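You operate a simulated robot arm through the tools that you are given. There is no shell and no other tool. Be economical: measure what you need, move in short steps, check, and stop when the job is done.

The job below is to be done with a simulated two-armed robot. You get a single attempt, and the scene is never put back.

## Task
The chain work is done: close up the guard, unlock the transfer and jog it.
Fine: guard shut and latched first; grey padlock onto the tool deck; isolator on, one press of jog, isolator off.

Only the result counts: the job must be done as asked and must still hold three seconds after the hand-in. Knocking over, shifting, dropping, spilling or breaking anything else fails it.

## Robot
Two 7-joint arms with two-finger grippers on one trunk, on a base that drives. Base frame: it is fixed to the floor where the robot stands at the start and does not move with it; the origin is under the middle of the robot, x ahead of it, y to its left, z up. Units: mm, degrees, N and s.
The left shoulder is at the start at [60, 123, 920], the right one opposite. With the tool pointing down near the work surface each hand reaches from about 300 to 780 mm from the robot's upright axis, wherever it stands, measured 20 degrees to its own side. Places, roughly: chain guard [600, 0, 500]; chain guard latch knob [500, 0, 400]; geared motor [1000, -100, 300]; grey padlock [2500, 2500, 750]; tool deck [3100, 2600, 900]; transfer control box [2500, 2400, 800]; transfer isolator [2600, 2600, 900]; transfer jog button [2400, 2300, 800]; transfer start button [2500, 2500, 800]. Payload 1.47 kg a hand.
The tool frame of a hand sits at the grasp point between the pads (the TCP): z along the fingers, y along the line on which they close. The tips reach 16 mm beyond it. The gripper opens to 87 mm. The gripper's body begins 55 mm behind the TCP.
Orientation is that of the tool frame in the base frame, as [roll, pitch, yaw] about the fixed x, y, z axes, in that order (R = Rz(yaw) Ry(pitch) Rx(roll)). With the fingers straight down and closing along the base's y, the tool's x points along the base's -x, its y along +y and its z along -z.

## Interface
- The arms move only by the tool step_arm. It takes "left_commands", "right_commands" or both (then of equal length, played together; a hand with none holds still); each is text: rows parted by semicolons, each of 7 numbers parted by spaces: the shift along the tool's x, y, z in units of 20 mm (1.0 is 20 mm), then the turn, a rotation vector about the tool's x, y, z in units of 5 degrees (1.0 is 5 degrees), then the gripper command, from -1 (fully open) to 1 (shut), values between in proportion. In form: dx dy dz ax ay az claw; .... A call has 1 to 20 rows; each row shifts and turns the commanded pose from where the row before left it, along the tool's axes as they then stand. A call with a number of a shift or a turn outside -1 to 1 is refused whole. Rows are played at 5 a second. More than 50 mm and 8.6 degrees between two rows, or a gripper value outside its range, and nothing of the call is played. A pose out of reach is approached as far as the arm can. The call stops where the force on the tool passes 40 N (or 10 N more than at its start, if that is more) or the arm is blocked; 0.2 s more then pass. Each finger travels about 153 mm/s and halts on what it meets, pressing with about 28 N; the grip force reading is that of the motor and also rises with nothing between the fingers. The clock runs only during rows and for 0.2 s after the last one: add rows that do not move to give the fingers time. It gives the time, the measured TCP pose, the force on the tool (base axes), the opening and the grip force at its end, in the units of the frame above (readings bear some noise), with the torque about the TCP (base axes, N m) and any sound that the robot's microphone picked up.
- Cameras (640 x 400 px; columns grow to the right, rows downward): "scene" is now at [71.2, 6.7, 1456.5]; the picture's right is [0.14, -0.99, 0.00], its down [-0.88, -0.13, -0.45] and it looks along [0.45, 0.06, -0.89] (base axes); focal length 261 px, centre (320, 200). "left" rides on the left gripper at [73, -12, -90] in its tool frame; the picture's right is [0.16, 0.99, 0.00], its down [-0.72, 0.12, -0.68] and it looks along [-0.67, 0.11, 0.73] (tool axes); focal length 247 px, centre (320, 200). "right" rides on the right gripper at [73, 12, -90] in its tool frame; the picture's right is [-0.16, 0.99, 0.00], its down [-0.72, -0.12, -0.68] and it looks along [-0.67, -0.11, 0.73] (tool axes); focal length 247 px, centre (320, 200). There is no depth. A picture from a camera that has moved, and an enlarged one, comes with that camera's place and axes in the base frame and with its lens.
- capture(camera): a new picture of that camera. The clock stands still meanwhile.
- raise_lower(by): slides the trunk up (or, below 0, down) by that many mm; the arms and the scene camera ride with it, the base frame stays. It gives what a move gives, with no picture.
- steer(legs): drives the robot by 1 to 6 legs, each [ahead, left, turn to the left] in mm, mm and degrees, along the robot's own axes; the way and the turn of a leg run together, so that a leg with both is an arc; at most 1500 mm and 180 degrees a leg. The arms and the cameras ride along, it lands a little off, and it stops where it bumps. It gives what a move gives.
- aim_head(pan, tilt): turns the head with the scene camera to pan (to the left, within 120 degrees either way) and tilt (down, from -29 to 69), counted from straight ahead of the robot. It gives what a move gives.
- enlarge(camera, box): a new picture of the part [left, top, right, bottom] of that camera's present view, enlarged. The clock stands still meanwhile.
- job_done(): hands the job in; it is judged then, once.

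Go step by step. Nothing tells you exact positions but the pictures and the camera data: compare them with the known pose of the tool, close in by small moves and look again before you grip or let go. The budget is 120 turns and 100 pictures, counting those below and the enlarged ones. Unless the task says otherwise, let go and move clear before handing in, and close with one line.

The tools are called after "Request:" as a command line: name --argument value ..., lists and objects as JSON in quotes. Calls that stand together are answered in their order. step_arm: Moves the arms, as the interface text tells. Its arguments: {"type":"object","properties":{"left_commands":{"type":"string"},"right_commands":{"type":"string"}},"required":[]} The other tools are called the same way: raise_lower (by) slides the trunk up or down; steer (legs) drives the base; aim_head (pan, tilt) turns the head that bears the scene camera; capture (camera) takes a picture; enlarge (camera, box) takes an enlarged picture of a part of a camera's view; job_done () hands the job in.

At the start:

```text
time: 0.0
left_tool_pos: [531.7, 245.7, 778.6]
left_tcp_rot: [179.9, -0.1, 180.0]
left_wrist_force: [-0.8, -0.3, -0.2]
left_moment: [-0.02, 0.01, -0.01]
left_width: 86.9
left_gripper_force: 0.1
right_tool_pos: [430.1, -175.9, 777.5]
right_tcp_rot: [-180.0, 0.1, 180.0]
right_wrist_force: [-0.1, -0.4, -0.3]
right_moment: [0.01, 0.0, 0.02]
right_width: 87.0
right_gripper_force: 0.0
trunk travel left (down, up): [-75.0, 155.0]
robot x, y, heading: [0.4, 1.0, -0.1]
head pan, tilt: [8.1, 63.1]
```

scene: 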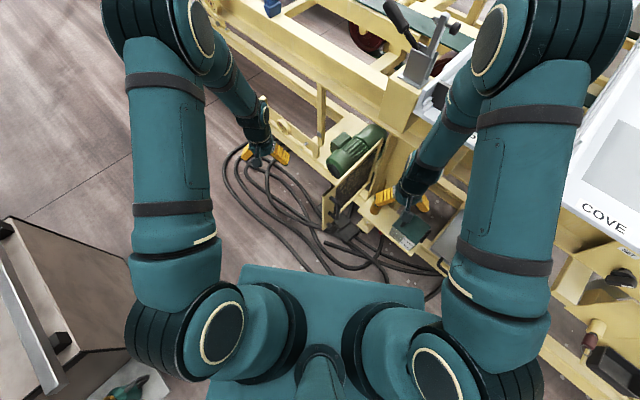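
right: 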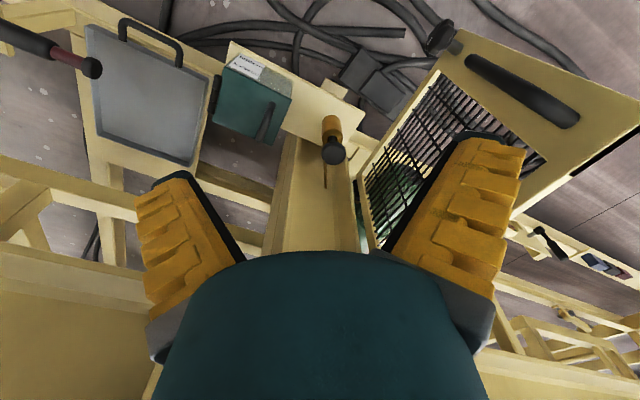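
left: 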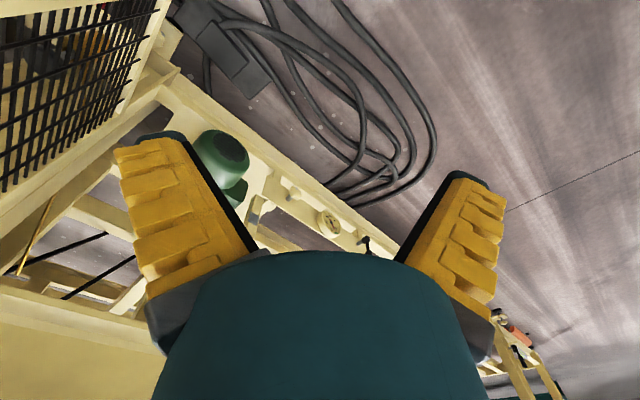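

I see a yellow machine ahead with an open mesh guard between the hands. I'll look more closely at the guard from the head and wrist cameras first.

Request:
enlarge --camera "scene" --box '[220, 60, 480, 280]'

Request:
enlarge --camera "right" --box '[180, 0, 640, 290]'

```text
1.82 times, centred on (350, 170) of scene
camera zoom: at [71.2, 6.7, 1456.5], right [0.14, -0.99, 0.0], down [-0.88, -0.13, -0.45], along [0.45, 0.06, -0.89], focal length 475 px, centre (266, 254)
```

zoom: 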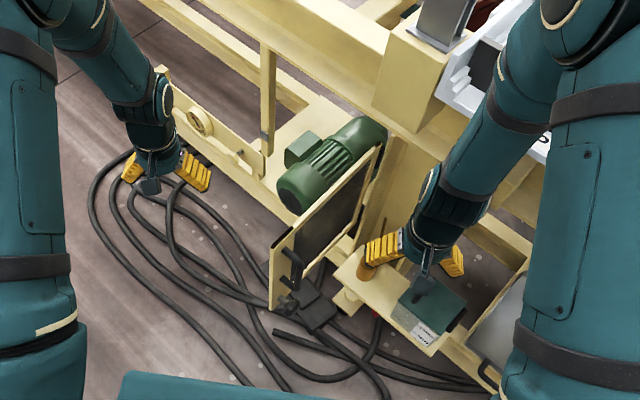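

```text
1.38 times, centred on (410, 145) of right
camera zoom: at [358.1, -163.7, 866.8], right [0.16, 0.99, 0.0], down [0.72, -0.12, 0.68], along [0.67, -0.11, -0.73], focal length 341 px, centre (196, 276)
```

zoom: 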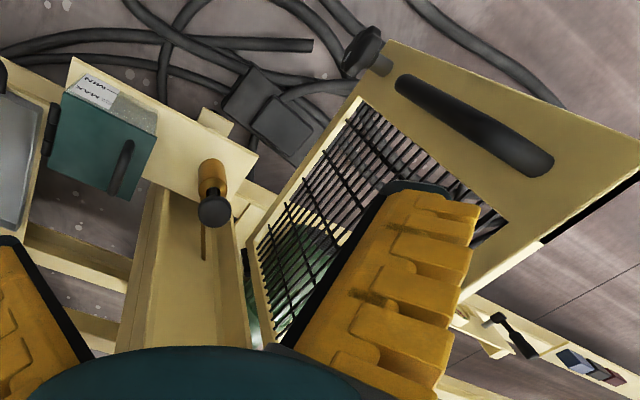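

The knob triangulates to about (468, 9, 421). I'll look around with the head to learn the layout before touching anything.

Request:
aim_head --pan 0 --tilt 25

Request:
capture --camera "scene"

Request:
aim_head --pan 50 --tilt 15

Request:
capture --camera "scene"

```text
time: 1.0
left_tool_pos: [531.5, 246.5, 778.6]
left_tcp_rot: [180.0, 0.0, 179.9]
left_wrist_force: [-0.6, -0.2, 0.0]
left_moment: [-0.02, 0.03, 0.03]
left_width: 86.9
left_gripper_force: 0.1
right_tool_pos: [429.3, -174.5, 777.5]
right_tcp_rot: [180.0, 0.0, -180.0]
right_wrist_force: [0.0, -1.4, 0.2]
right_moment: [-0.01, -0.02, 0.04]
right_width: 87.0
right_gripper_force: 0.0
trunk travel left (down, up): [-75.0, 155.0]
robot x, y, heading: [2.0, -2.8, -0.0]
head pan, tilt: [0.0, 25.0]
```

```text
94 pictures are left
camera scene: at [101.0, -2.2, 1510.1], right [0.0, -1.0, 0.0], down [-0.42, 0.0, -0.91], along [0.91, 0.0, -0.42], focal length 261 px, centre (320, 200)
```

scene: 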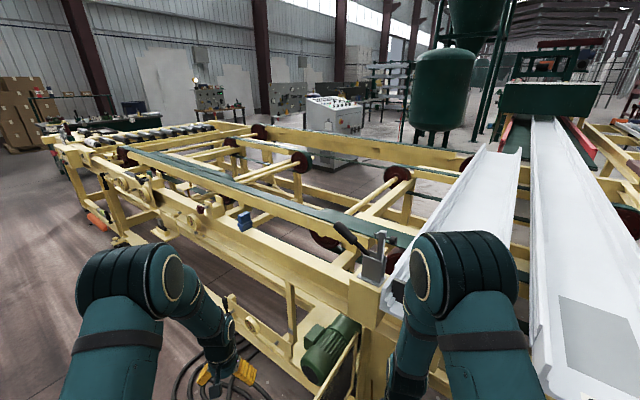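

```text
time: 2.2
left_tool_pos: [529.9, 245.5, 778.5]
left_tcp_rot: [180.0, 0.0, 180.0]
left_wrist_force: [0.2, -0.1, 0.5]
left_moment: [-0.03, 0.05, -0.03]
left_width: 86.8
left_gripper_force: 0.0
right_tool_pos: [431.3, -175.2, 778.0]
right_tcp_rot: [179.9, 0.0, 179.9]
right_wrist_force: [0.3, -0.6, -0.1]
right_moment: [-0.01, 0.0, 0.0]
right_width: 87.2
right_gripper_force: 0.1
trunk travel left (down, up): [-75.0, 155.0]
robot x, y, heading: [-1.1, 0.7, -0.3]
head pan, tilt: [50.0, 15.0]
```

```text
93 pictures are left
camera scene: at [69.0, 69.3, 1526.4], right [0.77, -0.64, 0.0], down [-0.17, -0.2, -0.97], along [0.62, 0.74, -0.26], focal length 261 px, centre (320, 200)
```

scene: 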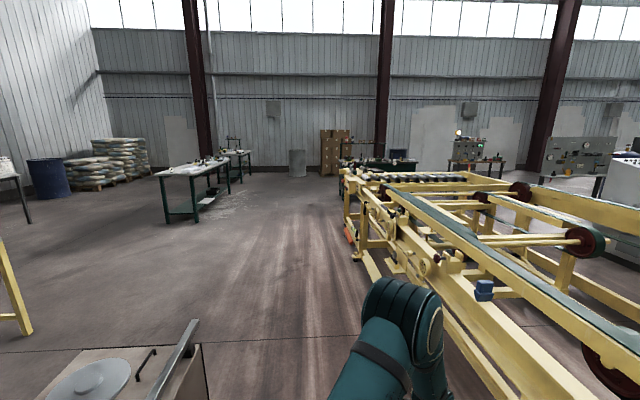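

The machine runs diagonally off to the left, with the control box at its far end. For a side view of the guard, I'll turn the left hand so its camera looks toward it.

Request:
step_arm --left_commands "0.5 0 0 0 0 1 -1;0.5 0 0 0 0 1 -1;0.5 0 0 0 0 1 -1;0.5 0 0 0 0 1 -1;0.5 0 0 0 0 1 -1;0.5 0 0 0 0 1 -1;0 0 0.5 0 0 1 -1;0 0 1 0 0 1 -1;0 0 1 0 0 1 -1;0 0 1 0 0 1 -1;0 0 1 0 0 1 -1;0 0 1 0 0 1 -1;0 0 1 0 0 1 -1;0 0 1 0 0 1 -1"

Request:
capture --camera "left"

Request:
aim_head --pan 0 --tilt 60

Request:
enlarge --camera "scene" --box '[220, 60, 480, 280]'

```text
time: 5.2
left_tool_pos: [473.5, 259.5, 627.4]
left_tcp_rot: [-180.0, -0.1, 110.0]
left_wrist_force: [0.3, 0.3, -0.3]
left_moment: [0.02, -0.03, -0.01]
left_width: 86.6
left_gripper_force: 0.2
right_tool_pos: [431.4, -174.0, 777.0]
right_tcp_rot: [180.0, 0.0, 180.0]
right_wrist_force: [-0.4, 0.8, -0.5]
right_moment: [-0.04, 0.0, -0.06]
right_width: 87.0
right_gripper_force: 0.1
trunk travel left (down, up): [-75.0, 155.0]
robot x, y, heading: [-2.3, -2.6, -0.1]
head pan, tilt: [50.0, 15.0]
```

```text
92 pictures are left
camera left: at [438.2, 324.3, 717.3], right [0.87, 0.49, 0.0], down [0.36, -0.64, 0.68], along [0.33, -0.59, -0.73], focal length 247 px, centre (320, 200)
```

left: 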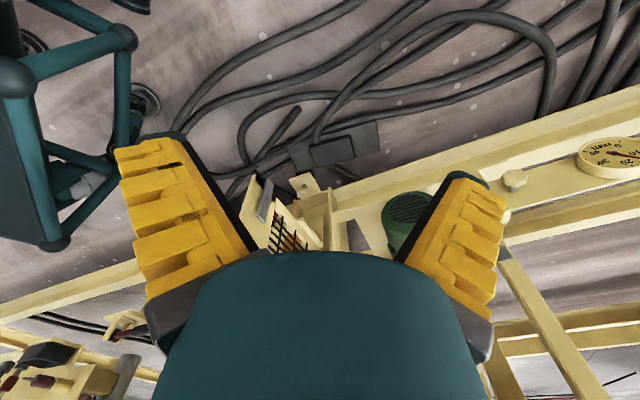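

```text
time: 6.4
left_tool_pos: [474.3, 259.0, 627.4]
left_tcp_rot: [180.0, 0.0, 110.0]
left_wrist_force: [0.1, 0.5, 0.4]
left_moment: [0.02, -0.05, 0.0]
left_width: 87.0
left_gripper_force: 0.0
right_tool_pos: [430.4, -175.3, 776.7]
right_tcp_rot: [179.9, 0.0, 179.9]
right_wrist_force: [-0.2, 0.1, -0.2]
right_moment: [0.01, 0.01, -0.02]
right_width: 87.2
right_gripper_force: 0.0
trunk travel left (down, up): [-75.0, 155.0]
robot x, y, heading: [0.5, -1.4, -0.0]
head pan, tilt: [0.0, 60.0]
```

```text
1.82 times, centred on (350, 170) of scene
camera zoom: at [75.6, -2.1, 1460.1], right [0.0, -1.0, 0.0], down [-0.87, 0.0, -0.5], along [0.5, 0.0, -0.87], focal length 475 px, centre (266, 254)
```

zoom: 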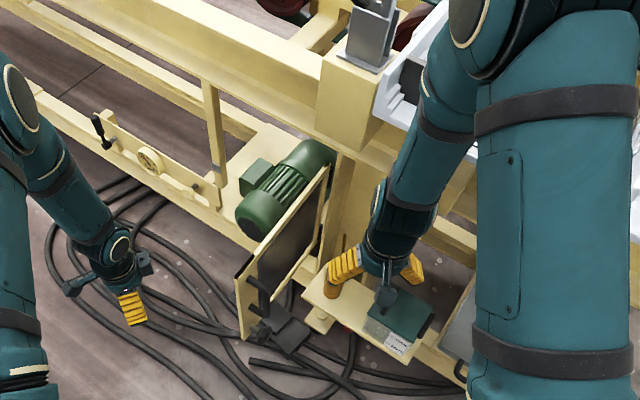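

The guard's free edge, with the handle and knob, points toward me and its hinge is at the far end. I need to know which way it closes and where the catch is, so I'll zoom the left camera and move the right arm out of the way.

Request:
enlarge --camera "left" --box '[200, 100, 460, 262]'

Request:
step_arm --right_commands "0 -1 0 0 0 0 -1;0 -1 0 0 0 0 -1;0 -1 0 0 0 0 -1;0 -1 0 0 0 0 -1;0 -1 0 0 0 0 -1;0 -1 0 0 0 0 -1;0 -1 0 0 0 0 -1;0 -1 0 0 0 0 -1"

Request:
enlarge --camera "scene" --box '[260, 120, 460, 260]'

Request:
capture --camera "right"

```text
2.46 times, centred on (330, 181) of left
camera zoom: at [438.0, 324.1, 717.9], right [0.87, 0.49, 0.0], down [0.36, -0.64, 0.68], along [0.33, -0.59, -0.73], focal length 608 px, centre (295, 247)
```

zoom: 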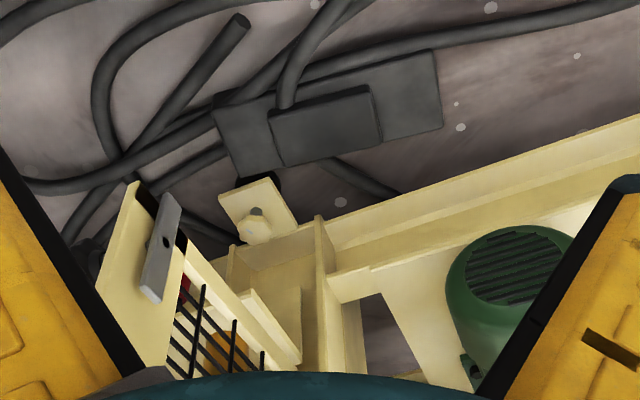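

```text
time: 8.2
left_tool_pos: [470.1, 266.5, 626.7]
left_tcp_rot: [-180.0, 0.6, 110.2]
left_wrist_force: [-0.1, 0.1, 0.3]
left_moment: [-0.01, -0.01, 0.0]
left_width: 87.1
left_gripper_force: 0.0
right_tool_pos: [428.1, -316.0, 778.6]
right_tcp_rot: [179.7, -0.6, -178.8]
right_wrist_force: [0.4, -1.1, 0.2]
right_moment: [0.0, 0.01, 0.0]
right_width: 86.9
right_gripper_force: 0.1
trunk travel left (down, up): [-75.0, 155.0]
robot x, y, heading: [-0.6, 3.6, 0.2]
head pan, tilt: [0.0, 60.0]
```

```text
2.86 times, centred on (360, 190) of scene
camera zoom: at [70.9, 10.4, 1460.0], right [0.0, -1.0, 0.01], down [-0.86, -0.01, -0.5], along [0.5, -0.01, -0.86], focal length 746 px, centre (206, 229)
```

zoom: 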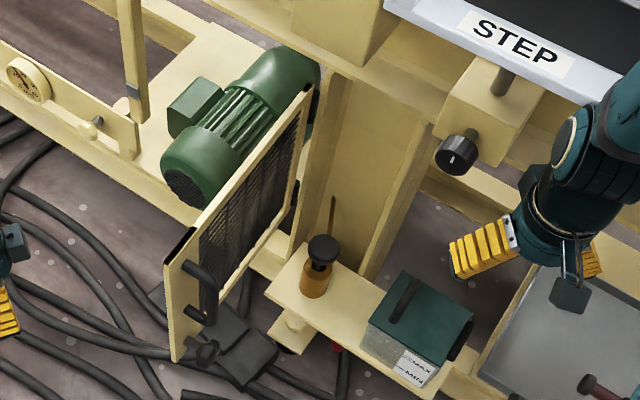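

```text
88 pictures are left
camera right: at [354.9, -306.4, 868.7], right [0.14, 0.99, 0.0], down [0.73, -0.1, 0.67], along [0.67, -0.09, -0.74], focal length 247 px, centre (320, 200)
```

right: 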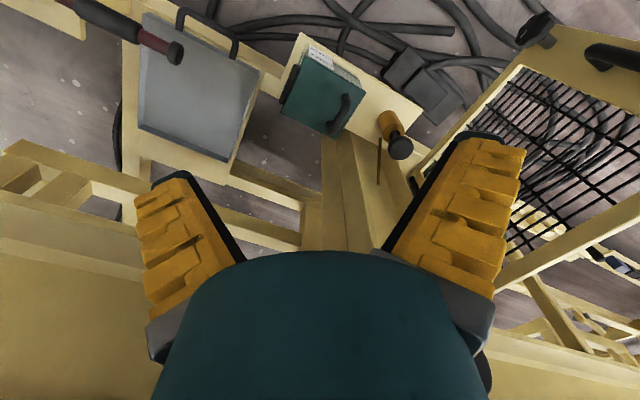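

Geometry suggests the guard swings left, past the top of the motor, to the upright bar about (908, 108). I'll check for a catch there.

Request:
step_arm --left_commands "0 0 0 0 0 -1 -1;0 0 0 0 0 -1 -1;0 0 0 0 0 -1 -1;0 0 0 0 0 -1 -1;0 0 0 0 0 -1 -1;0 0 0 0 0 -1 -1;0 0 0 0 0 -1 -1;0 0 0 0 -1 0 -1;0 0 0 0 -1 0 -1;0 0 0 0 -1 0 -1;0 0 0 0 -1 0 -1;0 0 0 0 -1 0 -1;0 0 0 0 -1 0 -1"

Request:
capture --camera "left"

Request:
enlarge --camera "scene" --box '[240, 60, 400, 200]'

```text
time: 11.0
left_tool_pos: [470.9, 263.1, 628.7]
left_tcp_rot: [-179.8, 30.6, 145.1]
left_wrist_force: [-0.5, -0.5, 0.8]
left_moment: [-0.01, -0.01, 0.01]
left_width: 87.1
left_gripper_force: 0.1
right_tool_pos: [426.4, -316.4, 778.9]
right_tcp_rot: [179.6, -0.4, -179.1]
right_wrist_force: [-0.1, 0.4, 0.5]
right_moment: [-0.01, -0.01, 0.01]
right_width: 86.9
right_gripper_force: 0.0
trunk travel left (down, up): [-75.0, 155.0]
robot x, y, heading: [1.3, -1.0, -0.2]
head pan, tilt: [0.0, 60.0]
```

```text
87 pictures are left
camera left: at [376.3, 315.7, 669.3], right [0.46, 0.89, -0.08], down [0.3, -0.06, 0.95], along [0.84, -0.46, -0.29], focal length 247 px, centre (320, 200)
```

left: 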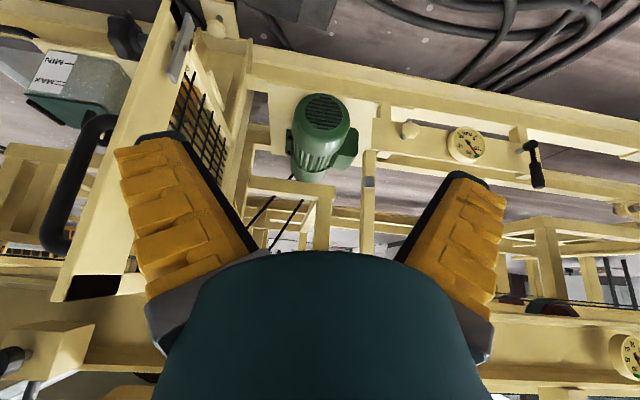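

```text
2.86 times, centred on (320, 130) of scene
camera zoom: at [70.9, 9.5, 1460.3], right [0.0, -1.0, 0.01], down [-0.86, 0.0, -0.5], along [0.5, -0.01, -0.86], focal length 746 px, centre (320, 400)
```

zoom: 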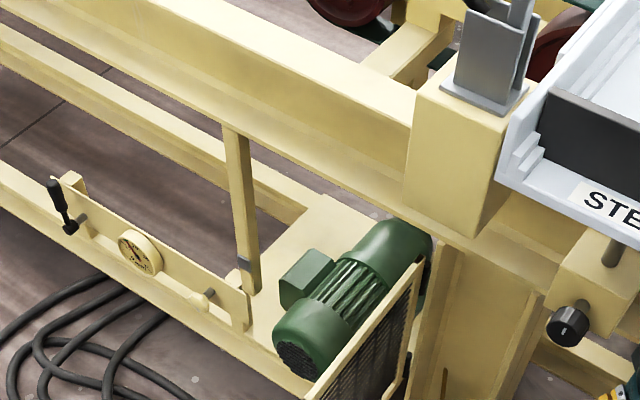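

The bar carries a grey catch at about (963, 131, 424), the same height as the knob. So the guard swings about 99° clockwise around a hinge near (757, -145). I'll tuck the hands and re-park the robot facing that face squarely.

Request:
step_arm --left_commands "0 0 0 0 1 0 -1;0 0 0 0 1 0 -1;0 0 0 0 1 0 -1;0 0 0 0 1 0 -1;0 0 0 0 1 0 -1;0 0 0 0 1 0 -1;0 0 -1 0 0 -1 -1;0 0 -1 0 0 -1 -1;0 0 -1 0 0 -1 -1;0 0 -1 0 0 -1 -1;0 0 -1 0 0 -1 -1;0 0 -1 0 0 -1 -1;0 0 -1 0 0 -1 -1;1 0 -1 0 0 0 -1;1 0 0 0 0 0 -1;1 0 0 0 0 0 -1;1 0 0 0 0 0 -1;1 0 0 0 0 0 -1;1 0 0 0 0 0 -1" --right_commands "0 0 0 0 0 0 -1;0 0 0 0 0 0 -1;0 0 0 0 0 0 -1;0 0 0 0 0 0 -1;0 0 0 0 0 0 -1;0 0 0 0 0 0 -1;0 0 0 0 0 0 -1;0 0 0 0 0 0 -1;0 0 0 0 0 0 -1;0 0 0 0 0 0 -1;0 0 0 0 0 0 -1;0 0 0 0 0 0 -1;0 0 0 0 0 0 1;1 0 -1 0 0 0 1;1 0 0 0 0 0 1;1 0 0 0 0 0 1;1 0 0 0 0 0 1;1 0 0 0 0 0 1;1 0 0 0 0 0 1"

Request:
aim_head --pan 60 --tilt 50

Request:
capture --camera "scene"

```text
time: 15.0
left_tool_pos: [352.5, 256.7, 789.4]
left_tcp_rot: [180.0, 0.0, -179.9]
left_wrist_force: [0.6, 0.0, 0.1]
left_moment: [-0.02, -0.01, 0.0]
left_width: 86.9
left_gripper_force: 0.0
right_tool_pos: [308.1, -334.3, 796.9]
right_tcp_rot: [-179.9, 0.0, -180.0]
right_wrist_force: [-0.2, 0.6, 0.9]
right_moment: [0.0, -0.03, -0.01]
right_width: 0.1
right_gripper_force: 27.8
trunk travel left (down, up): [-75.0, 155.0]
robot x, y, heading: [-1.3, 1.0, -0.1]
head pan, tilt: [0.0, 60.0]
```

```text
time: 16.3
left_tool_pos: [353.7, 258.3, 789.8]
left_tcp_rot: [180.0, 0.0, 179.9]
left_wrist_force: [0.0, 1.0, 1.1]
left_moment: [-0.01, 0.0, 0.0]
left_width: 86.9
left_gripper_force: 0.0
right_tool_pos: [310.1, -333.7, 797.6]
right_tcp_rot: [180.0, 0.0, 180.0]
right_wrist_force: [0.2, -0.4, 0.5]
right_moment: [0.02, 0.0, 0.0]
right_width: 0.0
right_gripper_force: 28.1
trunk travel left (down, up): [-75.0, 155.0]
robot x, y, heading: [-1.1, -2.9, 0.2]
head pan, tilt: [60.0, 50.0]
```

```text
85 pictures are left
camera scene: at [47.5, 64.5, 1472.6], right [0.87, -0.5, 0.0], down [-0.38, -0.66, -0.64], along [0.32, 0.56, -0.77], focal length 261 px, centre (320, 200)
```

scene: 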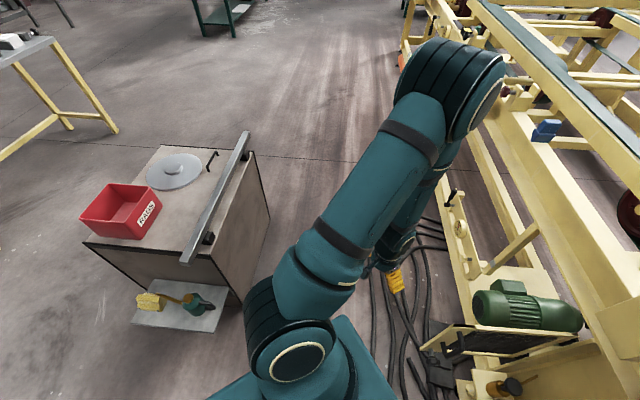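

The cabinet side is about 630 mm from the planned line, so the corridor is clear. I'll turn right 37° and move to (400, 350).

Request:
steer --legs '[[0, 0, -37], [110, 0, 0], [0, 520, 0]]'

Request:
aim_head --pan -10 --tilt 55

Request:
capture --camera "scene"

```text
time: 23.9
left_tool_pos: [837.9, 331.9, 790.9]
left_tcp_rot: [-179.9, 0.0, 142.3]
left_wrist_force: [1.0, 0.3, 0.7]
left_moment: [-0.02, 0.01, -0.01]
left_width: 87.3
left_gripper_force: 0.1
right_tool_pos: [444.0, -110.6, 796.7]
right_tcp_rot: [179.9, 0.1, 142.4]
right_wrist_force: [0.5, -0.3, 0.6]
right_moment: [0.01, -0.06, -0.03]
right_width: 0.0
right_gripper_force: 27.9
trunk travel left (down, up): [-75.0, 155.0]
robot x, y, heading: [399.8, 344.1, -37.6]
head pan, tilt: [60.0, 50.0]
```

```text
time: 25.3
left_tool_pos: [839.0, 331.0, 790.3]
left_tcp_rot: [-180.0, 0.0, 142.3]
left_wrist_force: [-0.5, -0.1, -0.3]
left_moment: [-0.03, -0.02, 0.01]
left_width: 87.1
left_gripper_force: 0.0
right_tool_pos: [443.2, -111.0, 796.5]
right_tcp_rot: [-180.0, 0.0, 142.4]
right_wrist_force: [-0.2, 0.2, -0.1]
right_moment: [0.0, -0.01, -0.07]
right_width: 0.0
right_gripper_force: 28.3
trunk travel left (down, up): [-75.0, 155.0]
robot x, y, heading: [404.2, 343.7, -37.7]
head pan, tilt: [-10.0, 55.0]
```

```text
84 pictures are left
camera scene: at [457.4, 281.1, 1466.1], right [-0.74, -0.67, 0.0], down [-0.55, 0.6, -0.57], along [0.39, -0.42, -0.82], focal length 261 px, centre (320, 200)
```

scene: 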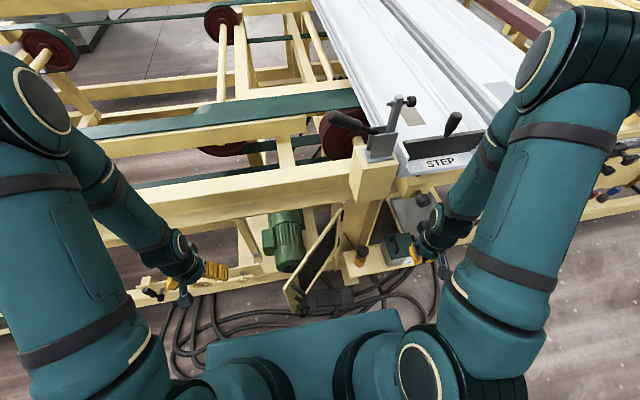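

Parked as intended. I'll zoom in on the guard to refine positions.

Request:
enlarge --camera "scene" --box '[220, 190, 440, 330]'

Request:
capture --camera "right"

```text
2.86 times, centred on (330, 260) of scene
camera zoom: at [457.4, 281.1, 1466.1], right [-0.74, -0.67, 0.0], down [-0.55, 0.6, -0.57], along [0.39, -0.42, -0.82], focal length 746 px, centre (291, 29)
```

zoom: 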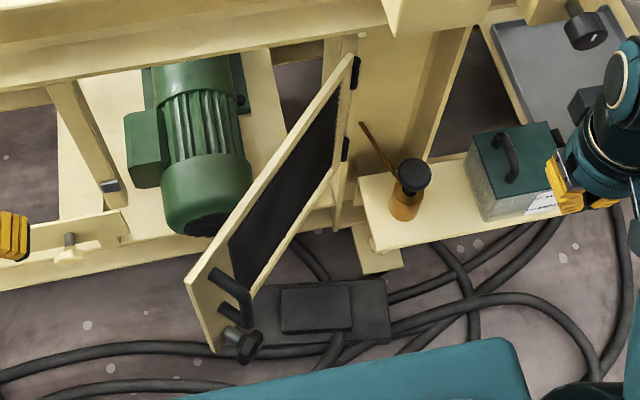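

```text
82 pictures are left
camera right: at [393.6, -57.8, 886.6], right [0.73, 0.69, 0.0], down [0.5, -0.53, 0.68], along [0.47, -0.49, -0.73], focal length 247 px, centre (320, 200)
```

right: 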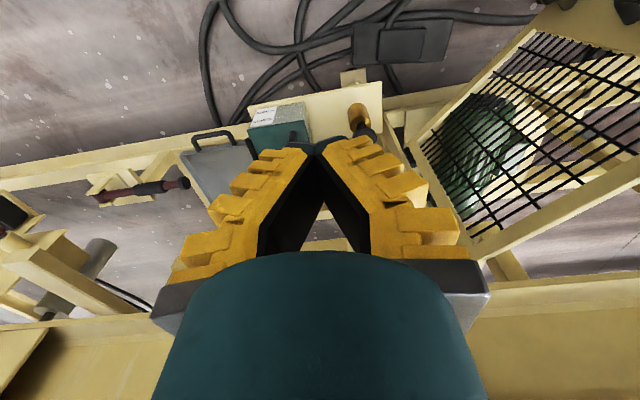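

The guard is now at heading about 99°, swung partway by the base as I drove past, in the closing direction. I'll back up 60 mm for room, then bring the closed right hand in front of the handle.

Request:
steer --legs '[[-60, 0, 0]]'

Request:
step_arm --right_commands "0 1 0 0 0 0 1;0 1 0 0 0 0 1;0 1 0 0 0 0 1;0 1 0 0 0 0 1;0 1 0 0 0 0 1;0 1 0 0 0 0 1;0 1 0 0 0 0 1;0 1 0 0 0 0 1;0 1 0 0 0 0 1;0 1 0 0 0 0 1;0 1 0 0 0 0 1;0 1 0 0 0 0 1;0 1 0 0 0 0 1;0 1 0 0 0 0 1;-1 0 0 0 0 0 1;-1 0 0 0 0 0 1"

Request:
capture --camera "scene"

Request:
capture --camera "right"

```text
time: 26.3
left_tool_pos: [790.6, 368.3, 790.4]
left_tcp_rot: [179.9, 0.1, 142.4]
left_wrist_force: [-0.4, 0.8, 0.7]
left_moment: [-0.01, -0.02, -0.01]
left_width: 87.0
left_gripper_force: 0.1
right_tool_pos: [395.1, -72.4, 797.2]
right_tcp_rot: [-180.0, 0.2, 142.4]
right_wrist_force: [0.1, 0.7, -0.4]
right_moment: [0.01, -0.02, 0.01]
right_width: 0.2
right_gripper_force: 27.9
trunk travel left (down, up): [-75.0, 155.0]
robot x, y, heading: [353.0, 379.8, -37.6]
head pan, tilt: [-10.0, 55.0]
```

```text
time: 29.7
left_tool_pos: [791.0, 368.7, 790.3]
left_tcp_rot: [180.0, 0.0, 142.4]
left_wrist_force: [0.0, 0.3, -0.1]
left_moment: [-0.04, 0.0, 0.0]
left_width: 87.0
left_gripper_force: 0.0
right_tool_pos: [601.8, 118.5, 796.5]
right_tcp_rot: [-180.0, -0.1, 142.4]
right_wrist_force: [0.2, 0.0, 0.1]
right_moment: [-0.01, 0.02, 0.01]
right_width: 0.0
right_gripper_force: 28.4
right hand out of reach, approached as far as the arm can: row 5, 6
trunk travel left (down, up): [-75.0, 155.0]
robot x, y, heading: [352.3, 382.0, -37.9]
head pan, tilt: [-10.0, 55.0]
```

```text
81 pictures are left
camera scene: at [409.5, 318.0, 1466.1], right [-0.74, -0.67, 0.0], down [-0.55, 0.61, -0.57], along [0.39, -0.42, -0.82], focal length 261 px, centre (320, 200)
```

scene: 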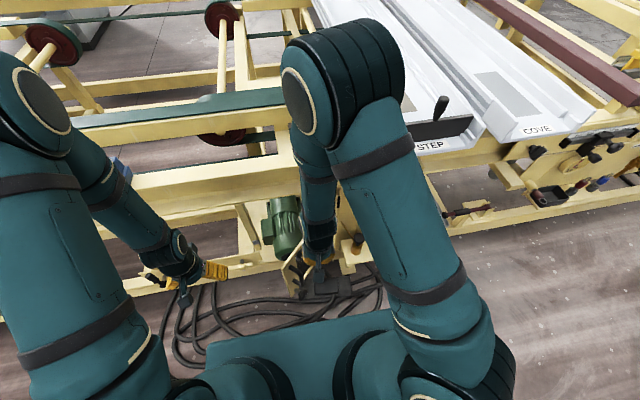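

```text
80 pictures are left
camera right: at [550.7, 171.3, 885.4], right [0.73, 0.69, 0.0], down [0.5, -0.53, 0.68], along [0.47, -0.49, -0.73], focal length 247 px, centre (320, 200)
```

right: 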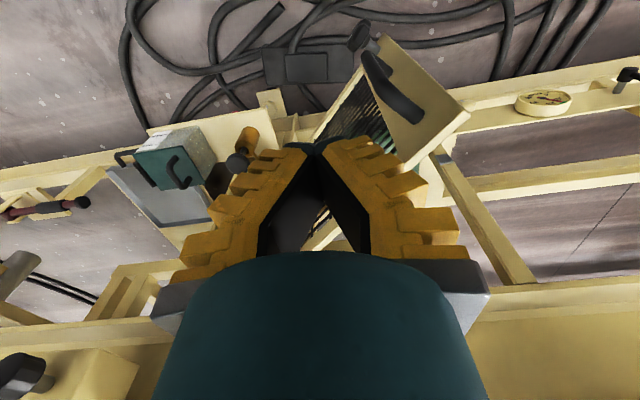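

The hand is over and in front of the handle. I'll lower it to z≈610 and start the push along the arc about the hinge.

Request:
step_arm --right_commands "0 0 1 0 0 0 1;0 0 1 0 0 0 1;0 0 1 0 0 0 1;0 0 1 0 0 0 1;0 0 1 0 0 0 1;0 0 1 0 0 0 1;0 0 1 0 0 0 1;0 0 1 0 0 0 1;0 0 1 0 0 0 1;-0.45 0.86 0 0 0 0 1;-0.5 0.83 0 0 0 0 1;-0.56 0.79 0 0 0 0 1;-0.61 0.75 0 0 0 0 1;-0.66 0.71 0 0 0 0 1"

Request:
enlarge --camera "scene" --box '[200, 180, 420, 330]'

Request:
capture --camera "right"

```text
time: 32.5
left_tool_pos: [791.6, 368.0, 788.4]
left_tcp_rot: [179.9, 0.0, 142.3]
left_wrist_force: [1.0, 0.5, -0.4]
left_moment: [-0.01, 0.03, 0.0]
left_width: 87.3
left_gripper_force: 0.1
right_tool_pos: [674.1, 137.6, 614.2]
right_tcp_rot: [-179.8, 0.5, 141.8]
right_wrist_force: [-0.1, 0.3, 0.4]
right_moment: [-0.06, 0.01, 0.0]
right_width: 0.0
right_gripper_force: 28.0
trunk travel left (down, up): [-75.0, 155.0]
robot x, y, heading: [355.7, 379.6, -37.8]
head pan, tilt: [-10.0, 55.0]
stopped in row 13 (right hand): the force on the tool passed its limit at 43 N (the readings are from after the stop); the commanded pose is now the measured one
```

```text
2.67 times, centred on (310, 255) of scene
camera zoom: at [409.8, 318.5, 1465.9], right [-0.74, -0.67, 0.0], down [-0.55, 0.61, -0.57], along [0.39, -0.42, -0.82], focal length 696 px, centre (347, 53)
```

zoom: 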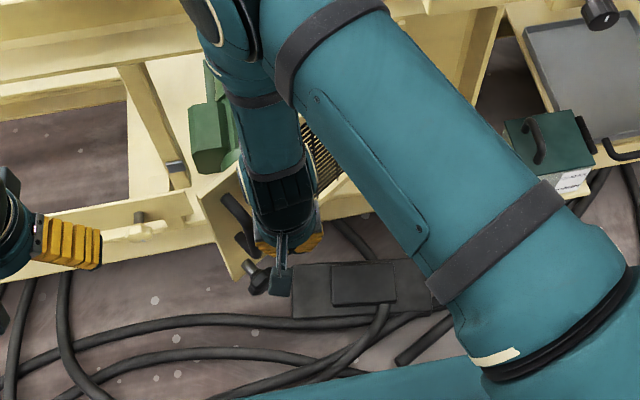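

```text
78 pictures are left
camera right: at [622.7, 191.8, 703.2], right [0.73, 0.68, 0.0], down [0.5, -0.53, 0.69], along [0.47, -0.5, -0.73], focal length 247 px, centre (320, 200)
```

right: 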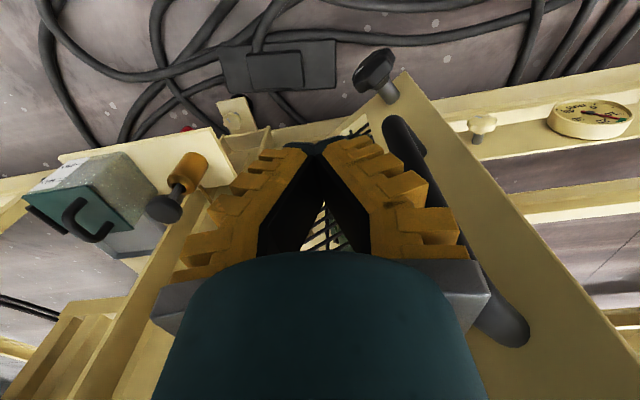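

The fingers got wedged against the inner side of the handle, so I'll shift a little toward the hinge and push on the panel itself at lower speed.

Request:
step_arm --right_commands "0.41 -0.29 0 0 0 0 1;-0.5 -0.72 0 0 0 0 1;-0.5 -0.72 0 0 0 0 1;-0.44 0.49 0 0 0 0 1;-0.47 0.47 0 0 0 0 1;-0.49 0.44 0 0 0 0 1;-0.51 0.42 0 0 0 0 1;-0.53 0.39 0 0 0 0 1;-0.55 0.36 0 0 0 0 1;-0.57 0.33 0 0 0 0 1;-0.59 0.3 0 0 0 0 1;-0.6 0.27 0 0 0 0 1"

Request:
capture --camera "right"

Request:
enlarge --camera "scene" --box '[200, 180, 420, 330]'

```text
time: 35.1
left_tool_pos: [791.4, 366.7, 789.8]
left_tcp_rot: [179.9, 0.0, 142.3]
left_wrist_force: [-0.1, -0.3, 0.2]
left_moment: [-0.01, -0.03, 0.02]
left_width: 87.2
left_gripper_force: 0.1
right_tool_pos: [779.0, 99.5, 615.9]
right_tcp_rot: [-179.9, 0.5, 142.1]
right_wrist_force: [1.1, 0.2, 0.5]
right_moment: [-0.01, -0.03, -0.01]
right_width: 0.0
right_gripper_force: 28.4
trunk travel left (down, up): [-75.0, 155.0]
robot x, y, heading: [353.8, 378.3, -37.7]
head pan, tilt: [-10.0, 55.0]
```

```text
77 pictures are left
camera right: at [728.8, 152.9, 704.0], right [0.73, 0.68, 0.0], down [0.5, -0.53, 0.69], along [0.47, -0.5, -0.73], focal length 247 px, centre (320, 200)
```

right: 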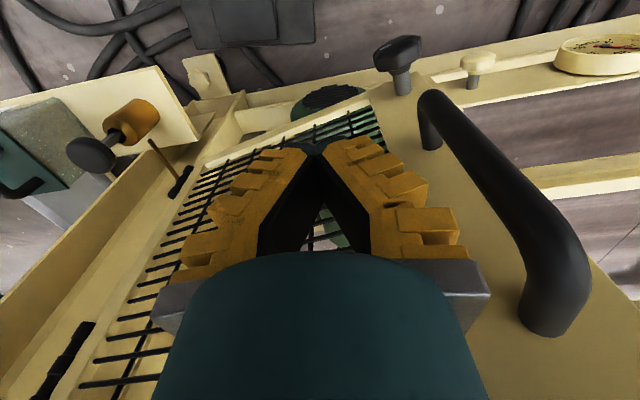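

```text
2.67 times, centred on (310, 255) of scene
camera zoom: at [409.5, 317.6, 1466.1], right [-0.74, -0.67, 0.0], down [-0.55, 0.61, -0.57], along [0.39, -0.42, -0.82], focal length 696 px, centre (347, 53)
```

zoom: 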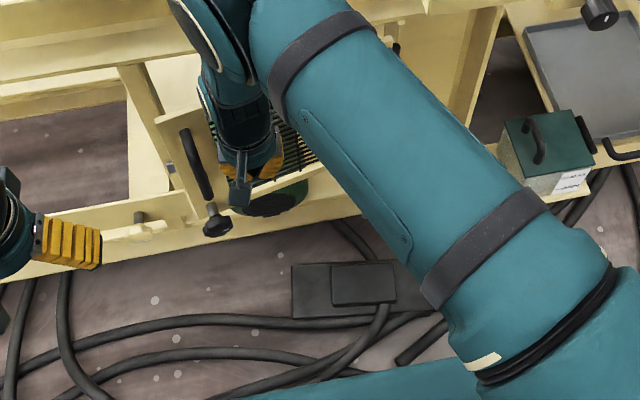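

The guard follows smoothly. I'll continue until it meets the frame.

Request:
step_arm --right_commands "-0.58 0.3 0 0 0 0 1;-0.6 0.27 0 0 0 0 1;-0.62 0.24 0 0 0 0 1;-0.63 0.21 0 0 0 0 1;-0.64 0.17 0 0 0 0 1;-0.64 0.14 0 0 0 0 1;-0.5 0.07 0 0 0 0 1;-0.4 0.05 0 0 0 0 1;-0.3 0.02 0 0 0 0 1;-0.3 0.02 0 0 0 0 1;-0.3 0.02 0 0 0 0 1"

Request:
capture --camera "right"

Request:
enlarge --camera "scene" --box '[200, 140, 420, 290]'

```text
time: 36.2
left_tool_pos: [790.5, 367.2, 789.7]
left_tcp_rot: [-180.0, -0.1, 142.3]
left_wrist_force: [0.7, -0.2, -0.3]
left_moment: [-0.01, 0.02, 0.0]
left_width: 87.2
left_gripper_force: 0.1
right_tool_pos: [829.6, 86.9, 611.1]
right_tcp_rot: [-179.6, -0.5, 142.1]
right_wrist_force: [-14.2, 8.0, 5.7]
right_moment: [-0.79, -1.54, 0.06]
right_width: 0.3
right_gripper_force: 27.6
trunk travel left (down, up): [-75.0, 155.0]
robot x, y, heading: [354.3, 378.1, -37.7]
head pan, tilt: [-10.0, 55.0]
stopped in row 5 (right hand): the force on the tool passed its limit at 46 N (the readings are from after the stop); the commanded pose is now the measured one
```

```text
75 pictures are left
camera right: at [780.8, 140.0, 702.0], right [0.73, 0.68, -0.01], down [0.51, -0.54, 0.67], along [0.45, -0.5, -0.74], focal length 247 px, centre (320, 200)
```

right: 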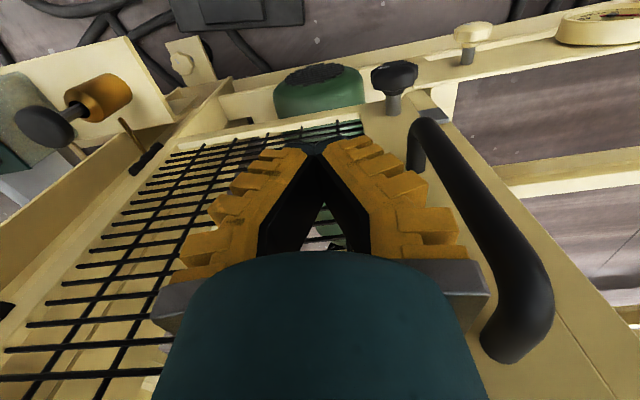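

```text
2.67 times, centred on (310, 215) of scene
camera zoom: at [408.6, 318.0, 1466.2], right [-0.74, -0.67, 0.0], down [-0.55, 0.61, -0.57], along [0.39, -0.42, -0.82], focal length 696 px, centre (347, 160)
```

zoom: 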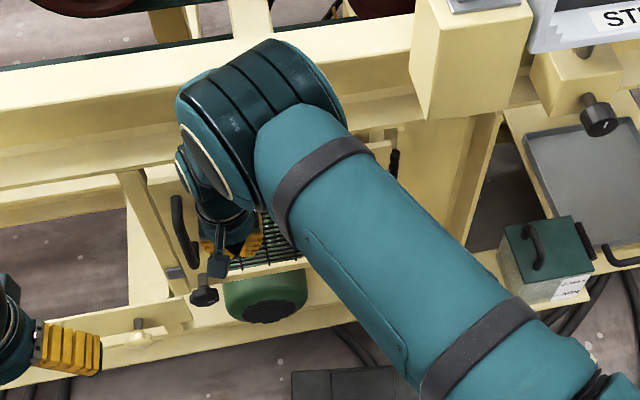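

The push was stopped by contact, and the panel looks flush on the bar. I'll check with the left camera while the right hand holds.

Request:
step_arm --left_commands "0 0 1 0 0 1 -1;0 0 1 0 0 1 -1;0 0 1 0 0 1 -1;0 0 1 0 0 1 -1;0 0 1 0 0 1 -1;0 0 1 0 0 1 -1;0 0 1 0 0 1 -1"

Request:
capture --camera "left"

Request:
enlarge --camera "scene" --box '[230, 180, 330, 270]'

```text
time: 37.9
left_tool_pos: [791.8, 367.5, 650.2]
left_tcp_rot: [-179.9, 0.1, 107.2]
left_wrist_force: [-0.5, 0.4, -0.9]
left_moment: [-0.01, -0.01, -0.01]
left_width: 86.9
left_gripper_force: 0.0
right_tool_pos: [829.5, 85.9, 611.6]
right_tcp_rot: [-179.6, -0.5, 142.1]
right_wrist_force: [-19.8, 18.8, -8.6]
right_moment: [-1.54, -1.43, 0.59]
right_width: 0.2
right_gripper_force: 27.6
trunk travel left (down, up): [-75.0, 155.0]
robot x, y, heading: [352.3, 379.2, -37.9]
head pan, tilt: [-10.0, 55.0]
```

```text
73 pictures are left
camera left: at [758.4, 433.0, 739.9], right [0.9, 0.44, 0.0], down [0.32, -0.66, 0.68], along [0.3, -0.61, -0.73], focal length 247 px, centre (320, 200)
```

left: 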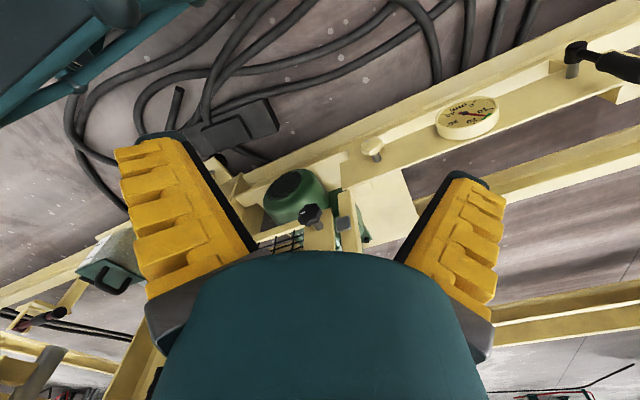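

```text
4.44 times, centred on (280, 225) of scene
camera zoom: at [407.9, 318.9, 1466.2], right [-0.74, -0.67, 0.0], down [-0.55, 0.61, -0.57], along [0.39, -0.42, -0.82], focal length 1160 px, centre (498, 89)
```

zoom: 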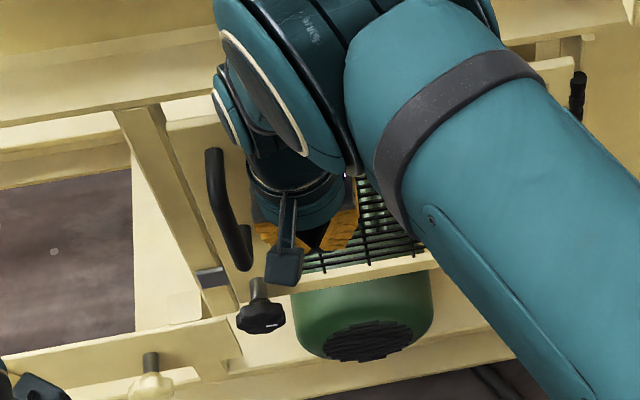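

Request:
enlarge --camera "left" --box '[260, 170, 400, 258]'

```text
4.55 times, centred on (330, 214) of left
camera zoom: at [758.4, 433.0, 739.9], right [0.9, 0.44, 0.0], down [0.32, -0.66, 0.68], along [0.3, -0.61, -0.73], focal length 1123 px, centre (274, 136)
```

zoom: 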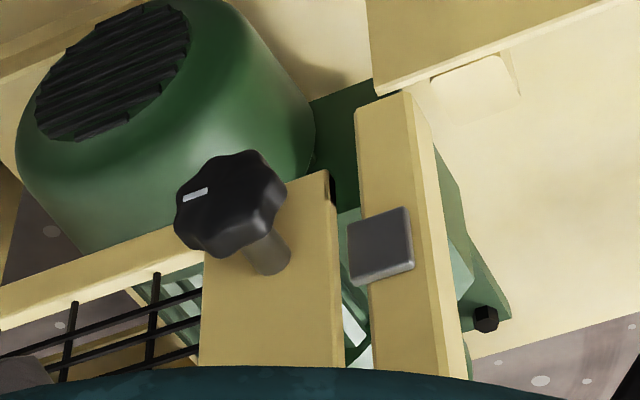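

The panel still looks about 4–5° (≈28 mm) off closed. The torque puts the contact about 75 mm above the TCP, so the gripper body may be hitting the top frame or beam. I'll lower the hand and push again gently.

Request:
step_arm --right_commands "0.6 0 0 0 0 0 1;0 0 1 0 0 0 1;0 0 1 0 0 0 1;0 0 1 0 0 0 1;0 0 1 0 0 0 1;0 0 1 0 0 0 1;0 0 1 0 0 0 1;-0.4 0 0 0 0 0 1;-0.2 0 0 0 0 0 1;-0.2 0 0 0 0 0 1;-0.2 0 0 0 0 0 1;-0.2 0 0 0 0 0 1;-0.2 0 0 0 0 0 1;-0.2 0 0 0 0 0 1;-0.2 0 0 0 0 0 1"

Request:
enlarge --camera "left" --box '[260, 170, 400, 258]'

Request:
enlarge --camera "scene" --box '[230, 180, 330, 270]'

```text
time: 40.1
left_tool_pos: [790.3, 365.8, 649.5]
left_tcp_rot: [-180.0, 0.0, 107.3]
left_wrist_force: [-0.2, -0.4, 0.5]
left_moment: [-0.01, -0.01, 0.0]
left_width: 87.2
left_gripper_force: 0.0
right_tool_pos: [829.2, 85.8, 488.0]
right_tcp_rot: [-179.3, -1.2, 142.1]
right_wrist_force: [-5.9, 5.2, -1.6]
right_moment: [-0.59, -0.55, 0.18]
right_width: 0.3
right_gripper_force: 27.9
trunk travel left (down, up): [-75.0, 155.0]
robot x, y, heading: [353.6, 379.7, -37.9]
head pan, tilt: [-10.0, 55.0]
stopped in row 11 (right hand): the force on the tool passed its limit at 46 N (the readings are from after the stop); the commanded pose is now the measured one
```

```text
4.55 times, centred on (330, 214) of left
camera zoom: at [758.2, 432.8, 739.9], right [0.9, 0.44, 0.0], down [0.33, -0.66, 0.68], along [0.3, -0.61, -0.73], focal length 1123 px, centre (274, 136)
```

zoom: 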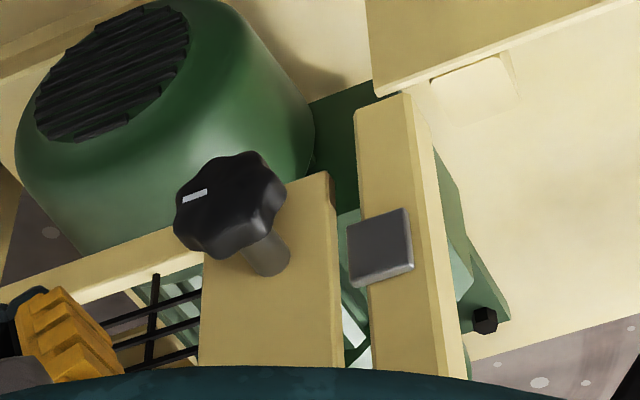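

```text
4.44 times, centred on (280, 225) of scene
camera zoom: at [408.2, 318.3, 1466.1], right [-0.74, -0.67, 0.0], down [-0.55, 0.61, -0.57], along [0.39, -0.42, -0.82], focal length 1160 px, centre (498, 89)
```

zoom: 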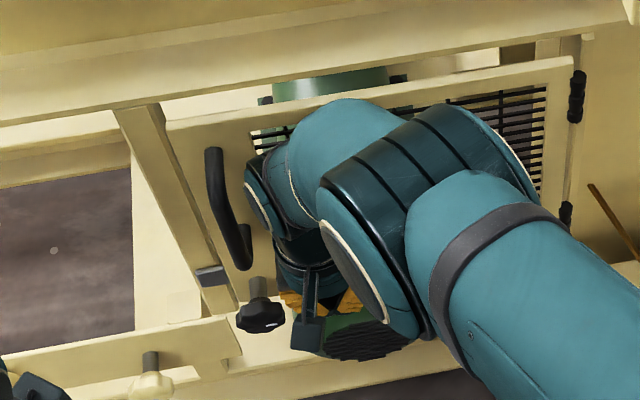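

The panel top edge is now parallel to the beam and both pushes stopped at the same place, so I take the guard as shut. I'll retract the right hand and start turning the left hand horizontal toward the knob, at about (883, 135, 435).

Request:
step_arm --right_commands "1 0 0 0 0 0 1;1 0 0 0 0 0 1;1 0 0 0 0 0 1;1 0 0 0 0 0 1;1 0 0 0 0 0 1;0 -1 -1 0 0 0 1;0 -1 -1 0 0 0 1;0 -1 -1 0 0 0 1;0 -1 -1 0 0 0 1;0 -1 -1 0 0 0 1;0 -1 -1 0 0 0 1;0 -1 -1 0 0 0 1;0 -1 -1 0 0 0 1;0 -1 -1 0 0 0 1;0 -1 -1 0 0 0 1;0 0 -1 0 0 0 1;0 0 -1 0 0 0 1" --left_commands "0 0 0 0 0 0 -1;0 0 0 0 0 -1 -1;0 0 0 0 0 -1 -1;0 0 0 0 0 -1 -1;0 0 0 0 0 -1 -1;0 0 0 0 0 -1 -1;0 0 0 0 0 -1 -1;0 0 0 0 0 -1 -1;0 0 0 0 -1 0 -1;0 0 0 0 -1 0 -1;0 0 0 0 -1 0 -1;0 0 0 0 -1 0 -1;0 0 0 0 -1 0 -1;0 0 0 0 -1 0 -1;0 0 0 0 -1 0 -1;0 0 0 0 -1 0 -1;0 0 0 0 -1 0 -1"

Request:
enlarge --camera "scene" --box '[200, 150, 420, 290]'

Request:
capture --camera "left"

```text
time: 43.7
left_tool_pos: [790.6, 366.1, 651.1]
left_tcp_rot: [-180.0, 45.0, 142.3]
left_wrist_force: [-0.1, 0.1, -0.1]
left_moment: [0.01, -0.04, 0.02]
left_width: 86.9
left_gripper_force: 0.1
right_tool_pos: [631.8, -13.7, 731.9]
right_tcp_rot: [-179.5, -0.9, 142.0]
right_wrist_force: [0.4, 0.0, 1.0]
right_moment: [-0.04, -0.02, -0.01]
right_width: 0.0
right_gripper_force: 28.0
trunk travel left (down, up): [-75.0, 155.0]
robot x, y, heading: [351.6, 377.8, -37.8]
head pan, tilt: [-10.0, 55.0]
```

```text
2.86 times, centred on (310, 220) of scene
camera zoom: at [408.4, 318.2, 1466.2], right [-0.74, -0.67, 0.0], down [-0.55, 0.61, -0.57], along [0.39, -0.42, -0.82], focal length 746 px, centre (349, 143)
```

zoom: 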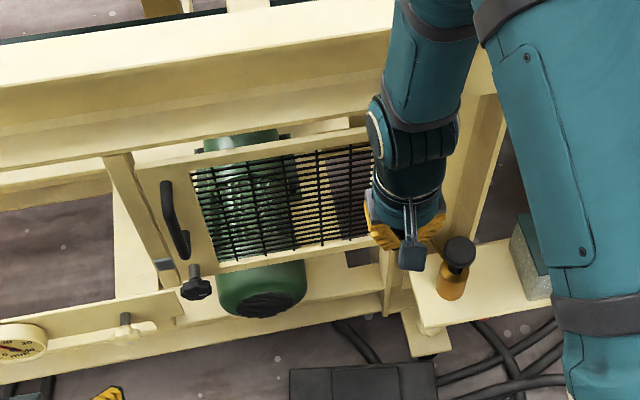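

```text
67 pictures are left
camera left: at [692.5, 427.6, 662.7], right [0.52, 0.85, -0.11], down [0.09, 0.07, 0.99], along [0.85, -0.52, -0.04], focal length 247 px, centre (320, 200)
```

left: 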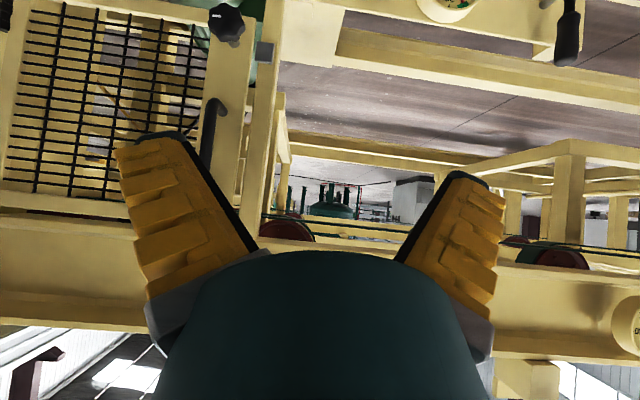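

Request:
enlarge --camera "left" --box '[170, 0, 330, 100]'

```text
4.00 times, centred on (250, 50) of left
camera zoom: at [692.5, 427.6, 662.7], right [0.52, 0.85, -0.11], down [0.09, 0.07, 0.99], along [0.85, -0.52, -0.04], focal length 988 px, centre (600, 800)
```

zoom: 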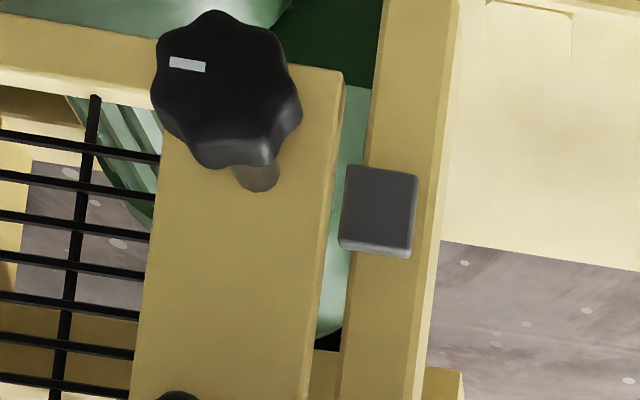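

Knob refined to (886, 136, 430), about 49 mm across, with its mark pointing toward the hinge. I'll tilt the left hand to horizontal and line it up in front of the knob.

Request:
step_arm --left_commands "-0.83 0 0.83 0 0 0 -1;-0.83 0 0.83 0 0 0 -1;-0.83 0 0.83 0 0 0 -1;0 0 0 0 -1 0 -1;0 0 0 0 -1 0 -1;0 0 0 0 -1 0 -1;0 0 0 0 -1 0 -1;0 0 0 0 -1 0 -1;0 0 0 0 -1 0 -1;0 0 0 0 -1 0 -1;0 0 0 0 -1 0 -1;0 0 0 0 -1 0 -1;1 -0.8 0 0 0 0 -1;1 -0.8 0 0 0 0 -1;1 -0.8 0 0 0 0 -1;1 -0.8 0 0 0 0 -1;1 -0.8 0 0 0 0 -1;1 -0.8 0 0 0 0 -1"

Request:
capture --camera "scene"

Request:
capture --camera "left"

```text
time: 47.5
left_tool_pos: [791.7, 253.1, 538.9]
left_tcp_rot: [39.5, 89.2, 2.1]
left_wrist_force: [-0.1, 0.0, -0.2]
left_moment: [-0.01, 0.02, 0.02]
left_width: 86.9
left_gripper_force: 0.1
right_tool_pos: [628.3, -11.5, 737.2]
right_tcp_rot: [-179.4, -0.5, 142.2]
right_wrist_force: [-0.5, 0.3, 1.1]
right_moment: [-0.01, 0.04, 0.0]
right_width: 0.0
right_gripper_force: 27.9
trunk travel left (down, up): [-75.0, 155.0]
robot x, y, heading: [356.2, 379.3, -37.9]
head pan, tilt: [-10.0, 55.0]
```

```text
65 pictures are left
camera scene: at [399.9, 322.8, 1470.0], right [-0.74, -0.67, 0.0], down [-0.55, 0.6, -0.58], along [0.39, -0.43, -0.81], focal length 261 px, centre (320, 200)
```

scene: 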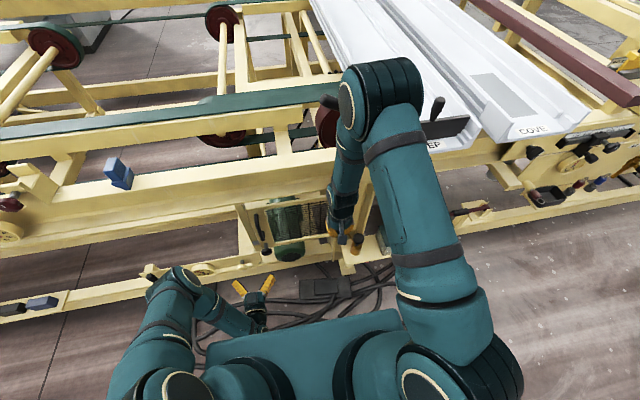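

```text
64 pictures are left
camera left: at [714.1, 298.1, 466.4], right [0.6, 0.78, -0.15], down [-0.48, 0.51, 0.72], along [0.64, -0.36, 0.68], focal length 247 px, centre (320, 200)
```

left: 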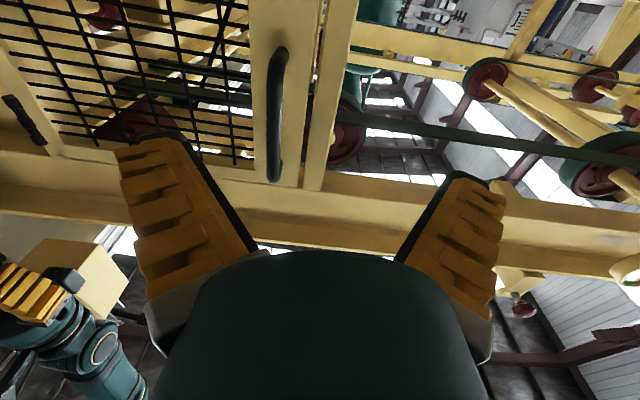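

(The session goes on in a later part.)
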